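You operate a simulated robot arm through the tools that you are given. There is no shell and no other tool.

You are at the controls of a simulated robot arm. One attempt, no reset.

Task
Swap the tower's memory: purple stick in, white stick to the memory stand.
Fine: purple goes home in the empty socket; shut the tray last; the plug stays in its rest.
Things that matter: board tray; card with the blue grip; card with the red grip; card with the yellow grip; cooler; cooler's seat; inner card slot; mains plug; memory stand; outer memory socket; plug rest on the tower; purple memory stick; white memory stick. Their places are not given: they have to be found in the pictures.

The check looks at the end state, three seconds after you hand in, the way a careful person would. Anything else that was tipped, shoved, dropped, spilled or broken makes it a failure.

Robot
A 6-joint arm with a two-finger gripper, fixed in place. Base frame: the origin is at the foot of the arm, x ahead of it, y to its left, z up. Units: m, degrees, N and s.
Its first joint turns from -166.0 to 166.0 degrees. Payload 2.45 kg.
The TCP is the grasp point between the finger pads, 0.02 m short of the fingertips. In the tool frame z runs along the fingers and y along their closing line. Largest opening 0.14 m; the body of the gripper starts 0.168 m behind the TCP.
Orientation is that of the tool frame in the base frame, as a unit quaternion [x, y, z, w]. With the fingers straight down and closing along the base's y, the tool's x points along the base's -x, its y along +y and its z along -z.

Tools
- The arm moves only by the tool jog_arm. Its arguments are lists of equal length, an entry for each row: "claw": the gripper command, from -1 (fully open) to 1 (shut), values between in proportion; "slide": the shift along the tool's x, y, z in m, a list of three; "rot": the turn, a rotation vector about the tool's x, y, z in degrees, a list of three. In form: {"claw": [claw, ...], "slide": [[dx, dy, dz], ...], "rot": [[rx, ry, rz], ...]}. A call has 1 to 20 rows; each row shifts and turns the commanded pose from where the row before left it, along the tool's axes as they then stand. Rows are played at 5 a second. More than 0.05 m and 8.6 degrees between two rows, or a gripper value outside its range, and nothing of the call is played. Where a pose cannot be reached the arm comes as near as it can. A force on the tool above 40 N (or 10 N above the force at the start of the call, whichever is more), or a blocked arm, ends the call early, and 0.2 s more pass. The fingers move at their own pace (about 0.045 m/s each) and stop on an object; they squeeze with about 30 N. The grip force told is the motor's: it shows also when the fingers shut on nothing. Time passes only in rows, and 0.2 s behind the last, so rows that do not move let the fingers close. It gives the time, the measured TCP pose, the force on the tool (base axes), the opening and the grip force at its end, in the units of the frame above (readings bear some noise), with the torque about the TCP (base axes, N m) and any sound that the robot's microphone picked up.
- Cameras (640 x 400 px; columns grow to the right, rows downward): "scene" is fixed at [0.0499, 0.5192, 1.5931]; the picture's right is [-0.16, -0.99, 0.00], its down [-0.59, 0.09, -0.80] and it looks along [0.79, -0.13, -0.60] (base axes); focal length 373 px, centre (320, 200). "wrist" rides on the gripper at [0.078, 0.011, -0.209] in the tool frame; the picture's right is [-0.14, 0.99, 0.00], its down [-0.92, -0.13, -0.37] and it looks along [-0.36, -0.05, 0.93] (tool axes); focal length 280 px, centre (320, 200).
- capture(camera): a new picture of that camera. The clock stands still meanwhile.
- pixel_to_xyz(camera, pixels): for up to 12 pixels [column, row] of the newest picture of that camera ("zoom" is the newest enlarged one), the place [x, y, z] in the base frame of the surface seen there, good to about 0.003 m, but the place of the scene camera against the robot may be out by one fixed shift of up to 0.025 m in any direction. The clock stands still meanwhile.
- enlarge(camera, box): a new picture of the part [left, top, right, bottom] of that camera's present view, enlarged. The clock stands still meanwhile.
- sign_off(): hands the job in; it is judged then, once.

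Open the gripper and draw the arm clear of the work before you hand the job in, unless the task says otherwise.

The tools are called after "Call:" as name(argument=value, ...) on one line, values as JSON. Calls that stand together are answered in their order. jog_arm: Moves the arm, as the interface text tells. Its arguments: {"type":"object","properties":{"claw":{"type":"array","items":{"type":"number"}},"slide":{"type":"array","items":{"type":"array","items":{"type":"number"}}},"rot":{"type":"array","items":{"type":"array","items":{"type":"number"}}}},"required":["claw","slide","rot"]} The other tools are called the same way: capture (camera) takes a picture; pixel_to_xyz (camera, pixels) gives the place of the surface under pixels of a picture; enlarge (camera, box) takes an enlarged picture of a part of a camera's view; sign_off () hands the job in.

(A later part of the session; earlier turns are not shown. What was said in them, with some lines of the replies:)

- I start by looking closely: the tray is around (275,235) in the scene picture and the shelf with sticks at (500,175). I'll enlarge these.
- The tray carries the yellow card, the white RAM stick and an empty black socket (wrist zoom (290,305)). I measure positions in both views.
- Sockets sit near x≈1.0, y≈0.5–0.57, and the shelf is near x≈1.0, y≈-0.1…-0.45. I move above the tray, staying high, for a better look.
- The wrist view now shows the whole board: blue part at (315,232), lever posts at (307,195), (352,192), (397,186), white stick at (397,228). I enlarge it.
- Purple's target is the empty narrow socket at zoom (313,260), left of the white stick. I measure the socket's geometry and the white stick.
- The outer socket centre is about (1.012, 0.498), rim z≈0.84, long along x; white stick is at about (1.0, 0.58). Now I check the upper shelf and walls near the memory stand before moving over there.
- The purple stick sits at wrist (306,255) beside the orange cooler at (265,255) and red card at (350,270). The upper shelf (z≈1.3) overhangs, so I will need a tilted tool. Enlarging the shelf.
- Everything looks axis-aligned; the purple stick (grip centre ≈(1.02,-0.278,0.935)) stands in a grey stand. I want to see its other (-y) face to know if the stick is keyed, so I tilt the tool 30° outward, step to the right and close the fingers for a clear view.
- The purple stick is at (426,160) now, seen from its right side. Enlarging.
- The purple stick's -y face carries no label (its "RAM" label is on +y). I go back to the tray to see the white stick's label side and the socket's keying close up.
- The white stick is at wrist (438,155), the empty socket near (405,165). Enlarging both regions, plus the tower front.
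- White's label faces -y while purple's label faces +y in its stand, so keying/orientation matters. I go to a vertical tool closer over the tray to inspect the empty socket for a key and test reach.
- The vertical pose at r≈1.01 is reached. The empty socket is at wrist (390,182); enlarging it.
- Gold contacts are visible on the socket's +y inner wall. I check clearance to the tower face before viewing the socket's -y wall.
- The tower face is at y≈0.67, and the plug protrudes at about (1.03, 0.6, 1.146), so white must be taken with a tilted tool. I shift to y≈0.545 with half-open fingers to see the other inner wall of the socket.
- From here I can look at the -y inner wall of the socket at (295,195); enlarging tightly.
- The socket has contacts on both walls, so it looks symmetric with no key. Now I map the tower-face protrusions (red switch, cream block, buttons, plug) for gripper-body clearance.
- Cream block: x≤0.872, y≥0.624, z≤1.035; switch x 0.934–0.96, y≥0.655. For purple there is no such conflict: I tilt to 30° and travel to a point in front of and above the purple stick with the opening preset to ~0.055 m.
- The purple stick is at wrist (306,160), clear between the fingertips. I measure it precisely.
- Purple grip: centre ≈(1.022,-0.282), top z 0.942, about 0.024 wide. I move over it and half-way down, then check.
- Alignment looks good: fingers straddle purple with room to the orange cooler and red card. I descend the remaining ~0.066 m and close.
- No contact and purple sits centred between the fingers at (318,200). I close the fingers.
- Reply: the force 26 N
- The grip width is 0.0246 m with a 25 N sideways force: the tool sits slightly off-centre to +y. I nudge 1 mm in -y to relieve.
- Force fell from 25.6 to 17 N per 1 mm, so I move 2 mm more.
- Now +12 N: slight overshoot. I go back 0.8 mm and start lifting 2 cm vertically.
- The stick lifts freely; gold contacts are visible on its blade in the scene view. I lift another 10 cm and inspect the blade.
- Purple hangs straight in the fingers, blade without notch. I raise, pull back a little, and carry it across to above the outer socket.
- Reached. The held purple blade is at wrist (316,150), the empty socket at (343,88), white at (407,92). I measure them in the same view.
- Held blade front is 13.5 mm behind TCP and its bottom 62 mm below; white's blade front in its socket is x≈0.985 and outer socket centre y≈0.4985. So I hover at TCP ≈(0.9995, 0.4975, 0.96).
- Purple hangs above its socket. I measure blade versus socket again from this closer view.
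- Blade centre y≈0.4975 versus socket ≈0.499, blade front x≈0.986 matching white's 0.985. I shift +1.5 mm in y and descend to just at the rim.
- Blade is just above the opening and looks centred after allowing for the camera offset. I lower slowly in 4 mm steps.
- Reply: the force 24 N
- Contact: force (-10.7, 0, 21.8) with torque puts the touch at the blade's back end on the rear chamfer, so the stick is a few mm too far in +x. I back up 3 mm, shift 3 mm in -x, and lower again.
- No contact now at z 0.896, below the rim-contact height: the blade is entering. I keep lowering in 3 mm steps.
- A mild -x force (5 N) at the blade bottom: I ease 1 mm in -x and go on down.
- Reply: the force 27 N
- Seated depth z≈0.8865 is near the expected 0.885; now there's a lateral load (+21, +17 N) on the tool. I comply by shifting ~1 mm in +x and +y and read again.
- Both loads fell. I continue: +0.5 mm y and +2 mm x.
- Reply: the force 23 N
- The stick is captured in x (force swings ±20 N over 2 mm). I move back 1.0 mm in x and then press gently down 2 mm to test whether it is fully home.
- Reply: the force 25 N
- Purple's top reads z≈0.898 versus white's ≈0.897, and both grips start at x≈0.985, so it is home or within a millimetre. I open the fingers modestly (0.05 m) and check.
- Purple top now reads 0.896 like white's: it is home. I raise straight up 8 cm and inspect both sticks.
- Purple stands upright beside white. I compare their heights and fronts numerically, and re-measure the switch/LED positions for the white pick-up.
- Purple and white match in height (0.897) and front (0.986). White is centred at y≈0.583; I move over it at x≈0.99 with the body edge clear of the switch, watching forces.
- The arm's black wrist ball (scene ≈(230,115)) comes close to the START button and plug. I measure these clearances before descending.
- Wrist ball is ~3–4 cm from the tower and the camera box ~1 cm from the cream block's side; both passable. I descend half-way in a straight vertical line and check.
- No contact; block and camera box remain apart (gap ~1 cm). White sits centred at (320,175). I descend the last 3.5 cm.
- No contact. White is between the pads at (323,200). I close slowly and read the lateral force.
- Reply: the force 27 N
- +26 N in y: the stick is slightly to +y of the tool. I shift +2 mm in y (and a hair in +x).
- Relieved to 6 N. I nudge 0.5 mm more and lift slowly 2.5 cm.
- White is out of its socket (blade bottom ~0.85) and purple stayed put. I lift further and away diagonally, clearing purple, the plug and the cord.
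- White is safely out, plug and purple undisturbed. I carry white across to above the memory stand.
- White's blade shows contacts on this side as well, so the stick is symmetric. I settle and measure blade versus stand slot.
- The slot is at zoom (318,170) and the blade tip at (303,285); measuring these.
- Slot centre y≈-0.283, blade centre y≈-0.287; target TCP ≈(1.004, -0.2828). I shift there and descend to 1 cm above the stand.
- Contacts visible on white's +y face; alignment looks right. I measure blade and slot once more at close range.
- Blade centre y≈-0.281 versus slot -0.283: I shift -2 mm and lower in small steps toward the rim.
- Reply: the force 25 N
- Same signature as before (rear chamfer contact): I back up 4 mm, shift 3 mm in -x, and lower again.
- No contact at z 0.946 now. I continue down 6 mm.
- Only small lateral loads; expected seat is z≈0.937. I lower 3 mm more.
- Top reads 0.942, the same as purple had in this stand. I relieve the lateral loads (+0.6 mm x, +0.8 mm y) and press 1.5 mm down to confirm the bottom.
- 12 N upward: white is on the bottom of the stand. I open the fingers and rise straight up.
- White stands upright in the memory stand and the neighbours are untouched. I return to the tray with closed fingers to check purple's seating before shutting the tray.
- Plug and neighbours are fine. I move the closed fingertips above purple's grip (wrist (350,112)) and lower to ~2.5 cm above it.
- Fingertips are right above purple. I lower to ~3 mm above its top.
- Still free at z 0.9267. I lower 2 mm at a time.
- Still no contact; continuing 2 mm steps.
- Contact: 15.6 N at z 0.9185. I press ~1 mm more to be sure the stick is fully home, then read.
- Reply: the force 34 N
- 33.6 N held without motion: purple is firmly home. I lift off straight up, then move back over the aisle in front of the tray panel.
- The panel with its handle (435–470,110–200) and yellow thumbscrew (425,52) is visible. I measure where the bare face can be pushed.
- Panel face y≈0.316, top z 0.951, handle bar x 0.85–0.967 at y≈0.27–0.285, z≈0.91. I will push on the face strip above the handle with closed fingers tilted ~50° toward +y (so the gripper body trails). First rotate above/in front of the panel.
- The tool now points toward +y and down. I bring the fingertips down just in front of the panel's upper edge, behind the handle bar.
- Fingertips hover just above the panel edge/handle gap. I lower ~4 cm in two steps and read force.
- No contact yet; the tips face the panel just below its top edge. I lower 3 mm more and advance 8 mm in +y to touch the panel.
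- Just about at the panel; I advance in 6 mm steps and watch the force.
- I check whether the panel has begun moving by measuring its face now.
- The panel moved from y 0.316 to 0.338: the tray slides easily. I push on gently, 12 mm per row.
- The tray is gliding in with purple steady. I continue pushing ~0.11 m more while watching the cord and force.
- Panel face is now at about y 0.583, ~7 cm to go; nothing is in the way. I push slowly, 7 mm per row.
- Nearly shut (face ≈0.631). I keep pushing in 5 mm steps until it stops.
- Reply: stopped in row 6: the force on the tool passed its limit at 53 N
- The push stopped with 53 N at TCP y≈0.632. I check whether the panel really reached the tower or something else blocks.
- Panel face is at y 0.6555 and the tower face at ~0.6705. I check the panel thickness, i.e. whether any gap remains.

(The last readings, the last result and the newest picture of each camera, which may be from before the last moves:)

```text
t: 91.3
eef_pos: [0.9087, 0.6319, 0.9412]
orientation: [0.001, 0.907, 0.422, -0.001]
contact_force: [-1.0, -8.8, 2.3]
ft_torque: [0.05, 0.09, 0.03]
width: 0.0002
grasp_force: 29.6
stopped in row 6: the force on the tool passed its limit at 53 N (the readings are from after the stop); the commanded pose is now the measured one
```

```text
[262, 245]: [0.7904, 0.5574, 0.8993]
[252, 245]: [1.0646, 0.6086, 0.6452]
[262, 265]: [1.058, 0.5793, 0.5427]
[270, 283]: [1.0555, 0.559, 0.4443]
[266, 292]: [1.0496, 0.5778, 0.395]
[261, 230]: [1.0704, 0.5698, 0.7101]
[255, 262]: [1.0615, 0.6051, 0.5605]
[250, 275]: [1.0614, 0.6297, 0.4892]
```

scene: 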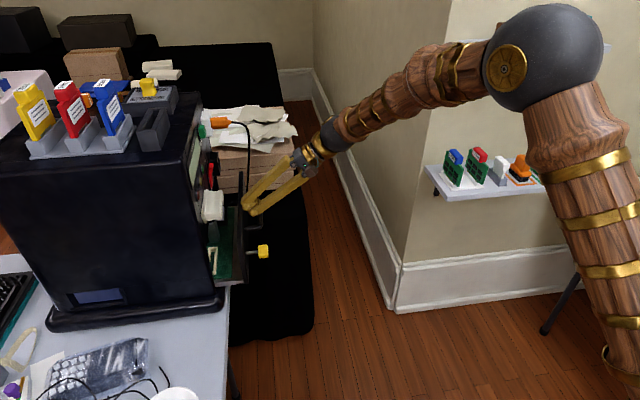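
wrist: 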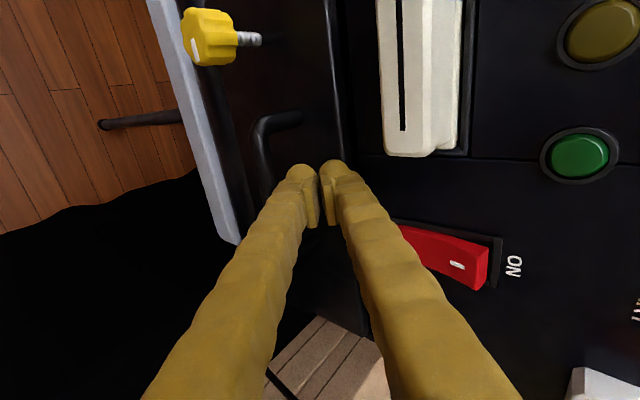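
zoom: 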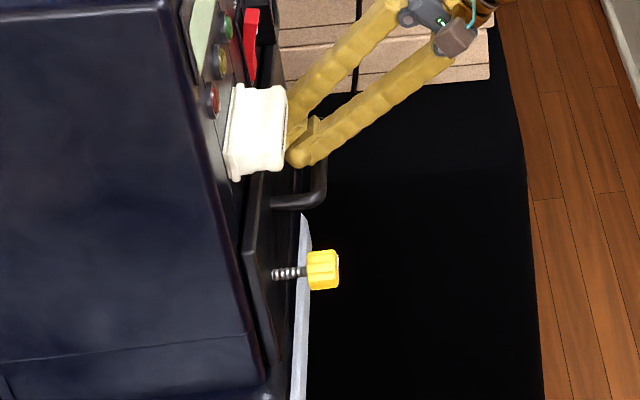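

A gap of a few mm may remain, so I push again in 1.5 mm steps to see whether the panel still moves or is against its stop.

Call:
jog_arm(claw=[1, 1, 1, 1], slide=[[0, 0.00097, 0.00115], [0, 0, 0], [0, 0.00097, 0.00115], [0, 0, 0]], rot=[[0, 0, 0], [0, 0, 0], [0, 0, 0], [0, 0, 0]])

Call:
capture(camera="wrist")

Call:
pixel_to_xyz(camera="wrist", pixels=[[300, 60], [285, 90], [320, 290], [332, 50], [338, 50], [341, 50], [345, 50]])

```text
t: 91.9
eef_pos: [0.9095, 0.6327, 0.9396]
orientation: [0.0, 0.907, 0.421, 0.0]
contact_force: [-2.3, -9.5, 2.1]
ft_torque: [0.07, 0.06, 0.08]
width: 0.0
grasp_force: 29.2
stopped in row 3: the force on the tool passed its limit at 42 N (the readings are from after the stop); the commanded pose is now the measured one
```

```text
taken
```

wrist: 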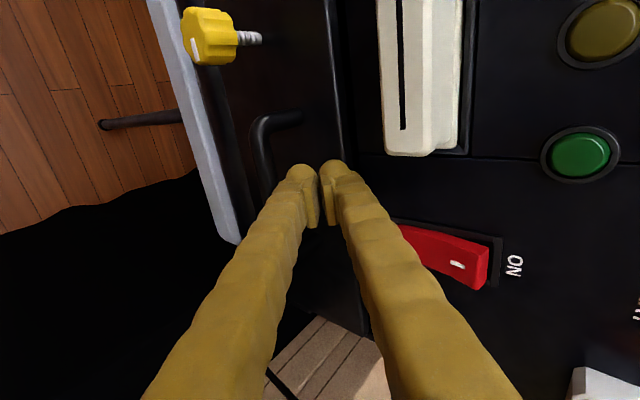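

```text
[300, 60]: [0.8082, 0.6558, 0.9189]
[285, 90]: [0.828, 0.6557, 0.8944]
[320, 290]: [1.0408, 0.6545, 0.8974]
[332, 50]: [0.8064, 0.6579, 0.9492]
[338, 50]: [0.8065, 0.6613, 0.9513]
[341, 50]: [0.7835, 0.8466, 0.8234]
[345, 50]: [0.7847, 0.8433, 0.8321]
```

The panel is at a hard stop (travel 0.34 m, parallel to the tower): tray shut. I back off 4 mm, rise 3.5 cm out of the handle gap, then retreat in -y.

Call:
jog_arm(claw=[1, 1, 1, 1, 1], slide=[[0, -0.0026, -0.0031], [0, 0.009, -0.0075], [0, 0.009, -0.0075], [0, 0.009, -0.0075], [0, 0, 0]], rot=[[0, 0, 0], [0, 0, 0], [0, 0, 0], [0, 0, 0], [0, 0, 0]])

Call:
capture(camera="wrist")

```text
t: 93.1
eef_pos: [0.9097, 0.6297, 0.9762]
orientation: [0.001, 0.907, 0.422, 0.0]
contact_force: [-0.2, 0.6, 0.2]
ft_torque: [-0.01, -0.02, 0.02]
width: 0.0
grasp_force: 29.9
```

```text
taken
```

wrist: 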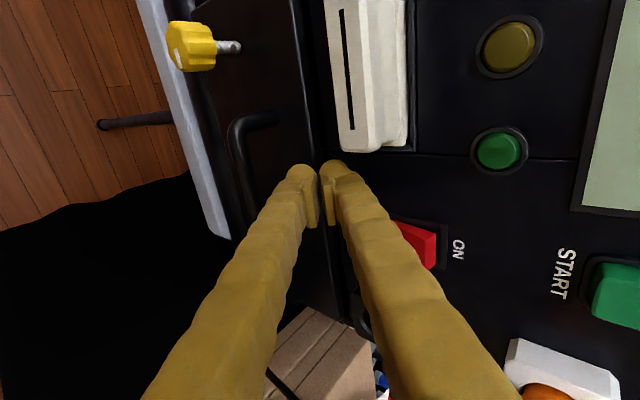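

Force is zero and the fingers are out of the handle gap. I retreat in -y, rising, and open the gripper, then look at everything.

Call:
jog_arm(claw=[1, 1, 1, 1, 1, 1, 1, 0.5, 0, -0.5, -1], slide=[[0, -0.0129, -0.0153], [0, -0.0129, -0.0153], [0, -0.0129, -0.0153], [0, -0.0257, -0.0306], [0, 0, -0.045], [0, 0, -0.045], [0, 0, -0.045], [0, 0, -0.045], [0, 0, -0.045], [0, 0, 0], [0, 0, 0]], rot=[[0, 0, 0], [0, 0, 0], [0, 0, 0], [0, 0, 0], [0, 0, 0], [0, 0, 0], [0, 0, 0], [0, 0, 0], [0, 0, 0], [0, 0, 0], [0, 0, 0]])

Call:
capture(camera="wrist")

Call:
capture(camera="scene")

Call:
enlarge(camera="scene", box=[180, 100, 300, 300])

```text
t: 95.5
eef_pos: [0.9101, 0.3564, 1.1209]
orientation: [0.001, 0.907, 0.422, 0.0]
contact_force: [0.9, 0.2, 0.4]
ft_torque: [0.0, 0.02, -0.01]
width: 0.0839
grasp_force: 0.0
```

```text
taken
```

wrist: 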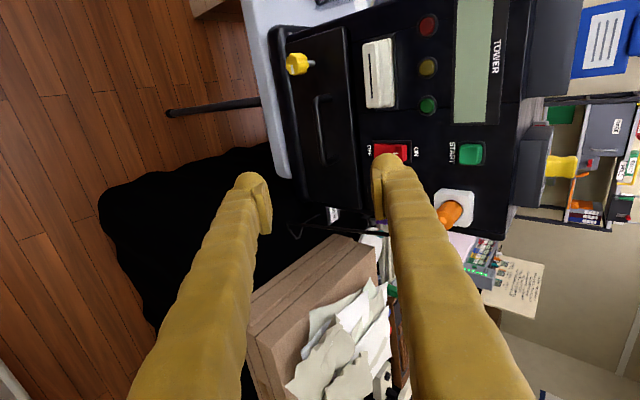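

```text
taken
```

scene: 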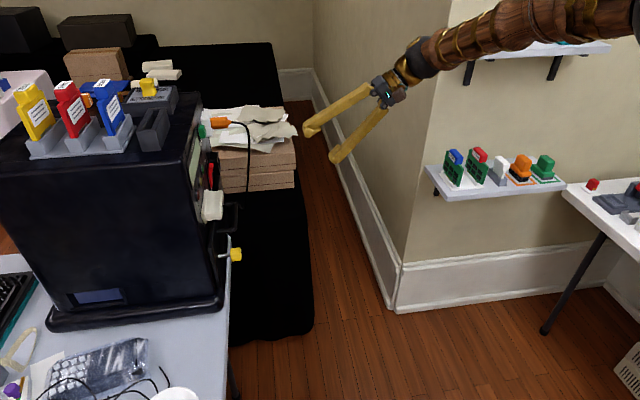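

```text
2.00 times, centred on (240, 200) of scene
```

zoom: 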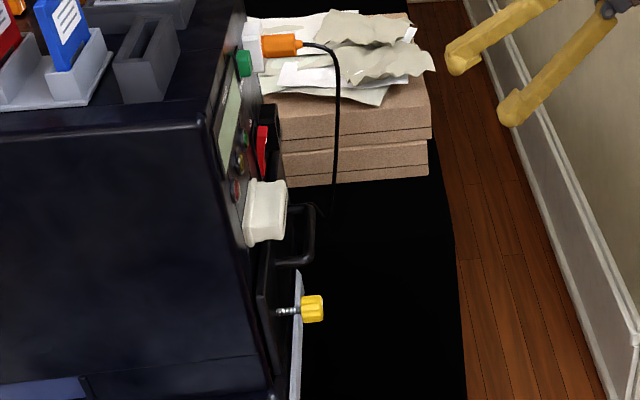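

The tray looks shut, the plug is still in its rest. I verify the panel hasn't rebounded and the shelf is in order, using fresh measurements.

Call:
enlarge(camera="wrist", box=[260, 10, 500, 230])

Call:
pixel_to_xyz(camera="wrist", pixels=[[305, 100], [345, 60], [340, 150], [355, 60], [362, 130], [440, 130], [300, 62], [450, 212]])

Call:
enlarge(camera="scene", box=[430, 120, 590, 220])

```text
1.82 times, centred on (380, 120) of wrist
```

zoom: 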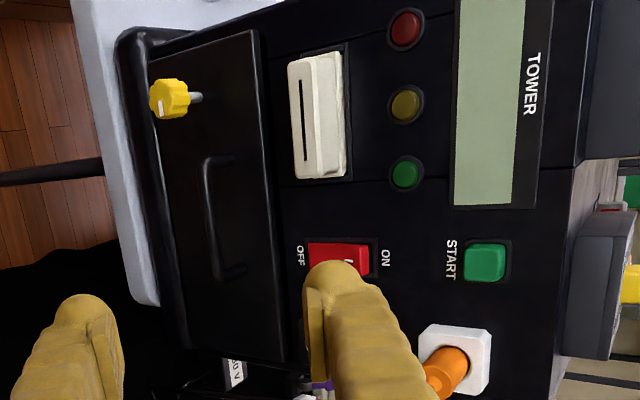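

```text
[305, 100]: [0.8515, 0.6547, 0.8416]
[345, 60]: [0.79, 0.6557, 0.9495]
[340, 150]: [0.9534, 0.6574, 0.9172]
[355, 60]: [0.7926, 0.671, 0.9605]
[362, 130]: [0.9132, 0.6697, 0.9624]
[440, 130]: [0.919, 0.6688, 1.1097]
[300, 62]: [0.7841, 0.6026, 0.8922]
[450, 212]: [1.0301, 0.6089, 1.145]
```

```text
4.00 times, centred on (510, 170) of scene
```

zoom: 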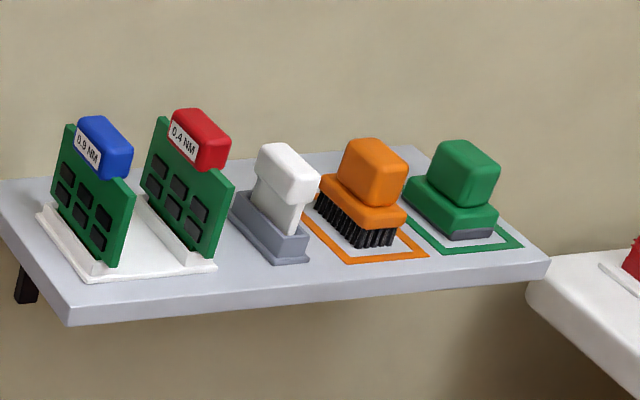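

Panel stays at y 0.655, white is in the stand, plug at rest, neighbours undisturbed. I draw the arm further clear with the gripper open.

Call:
jog_arm(claw=[-1, -1, -1, -1, -1, -1, -1], slide=[[0.02, 0, -0.035], [0.02, 0, -0.035], [0.03, 0, -0.03], [0.03, 0, -0.02], [0, 0, 0], [0, 0, 0], [0, 0, 0]], rot=[[0, 0, 0], [0, 0, 0], [0, 0, 0], [0, 0, 0], [0, 0, 0], [0, 0, 0], [0, 0, 0]])

Call:
capture(camera="scene")

```text
t: 97.1
eef_pos: [0.8076, 0.2665, 1.1965]
orientation: [0.002, 0.907, 0.422, 0.0]
contact_force: [0.1, 0.2, -0.2]
ft_torque: [0.0, 0.01, 0.02]
width: 0.1401
grasp_force: 0.0
```

```text
taken
```

scene: 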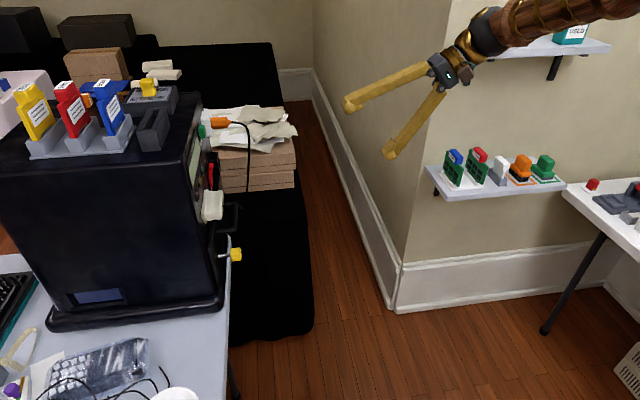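

The scene shows the tray shut at (225,240), white in the stand at (500,170), plug in its rest at (220,122), and the arm clear with an open gripper. I hand in the job.

Call:
sign_off()

```text
The job is handed in.
```

The memory swap is finished and handed in; I haven't seen the result of the check.

- **Purple stick:** it is in the outer memory socket and sits as high as the white one did. A press of about 34 N on its top didn't move it. I put it in without turning it, so its label faces the tower, while the white stick's label faced away from it. The socket has contacts on both sides and no key, so I took either way round to be fine.
- **White stick:** it stands upright at the bottom of the memory stand, in the place purple came from. The cards and coolers beside it weren't touched.
- **Tray:** I shut it last. The front panel is against a hard stop, level with the tower face to within a few millimetres, and it didn't spring back. I left the yellow thumbscrew alone.
- **Plug:** it is still in its rest on the tower.

The gripper is open and the arm is clear of the work.
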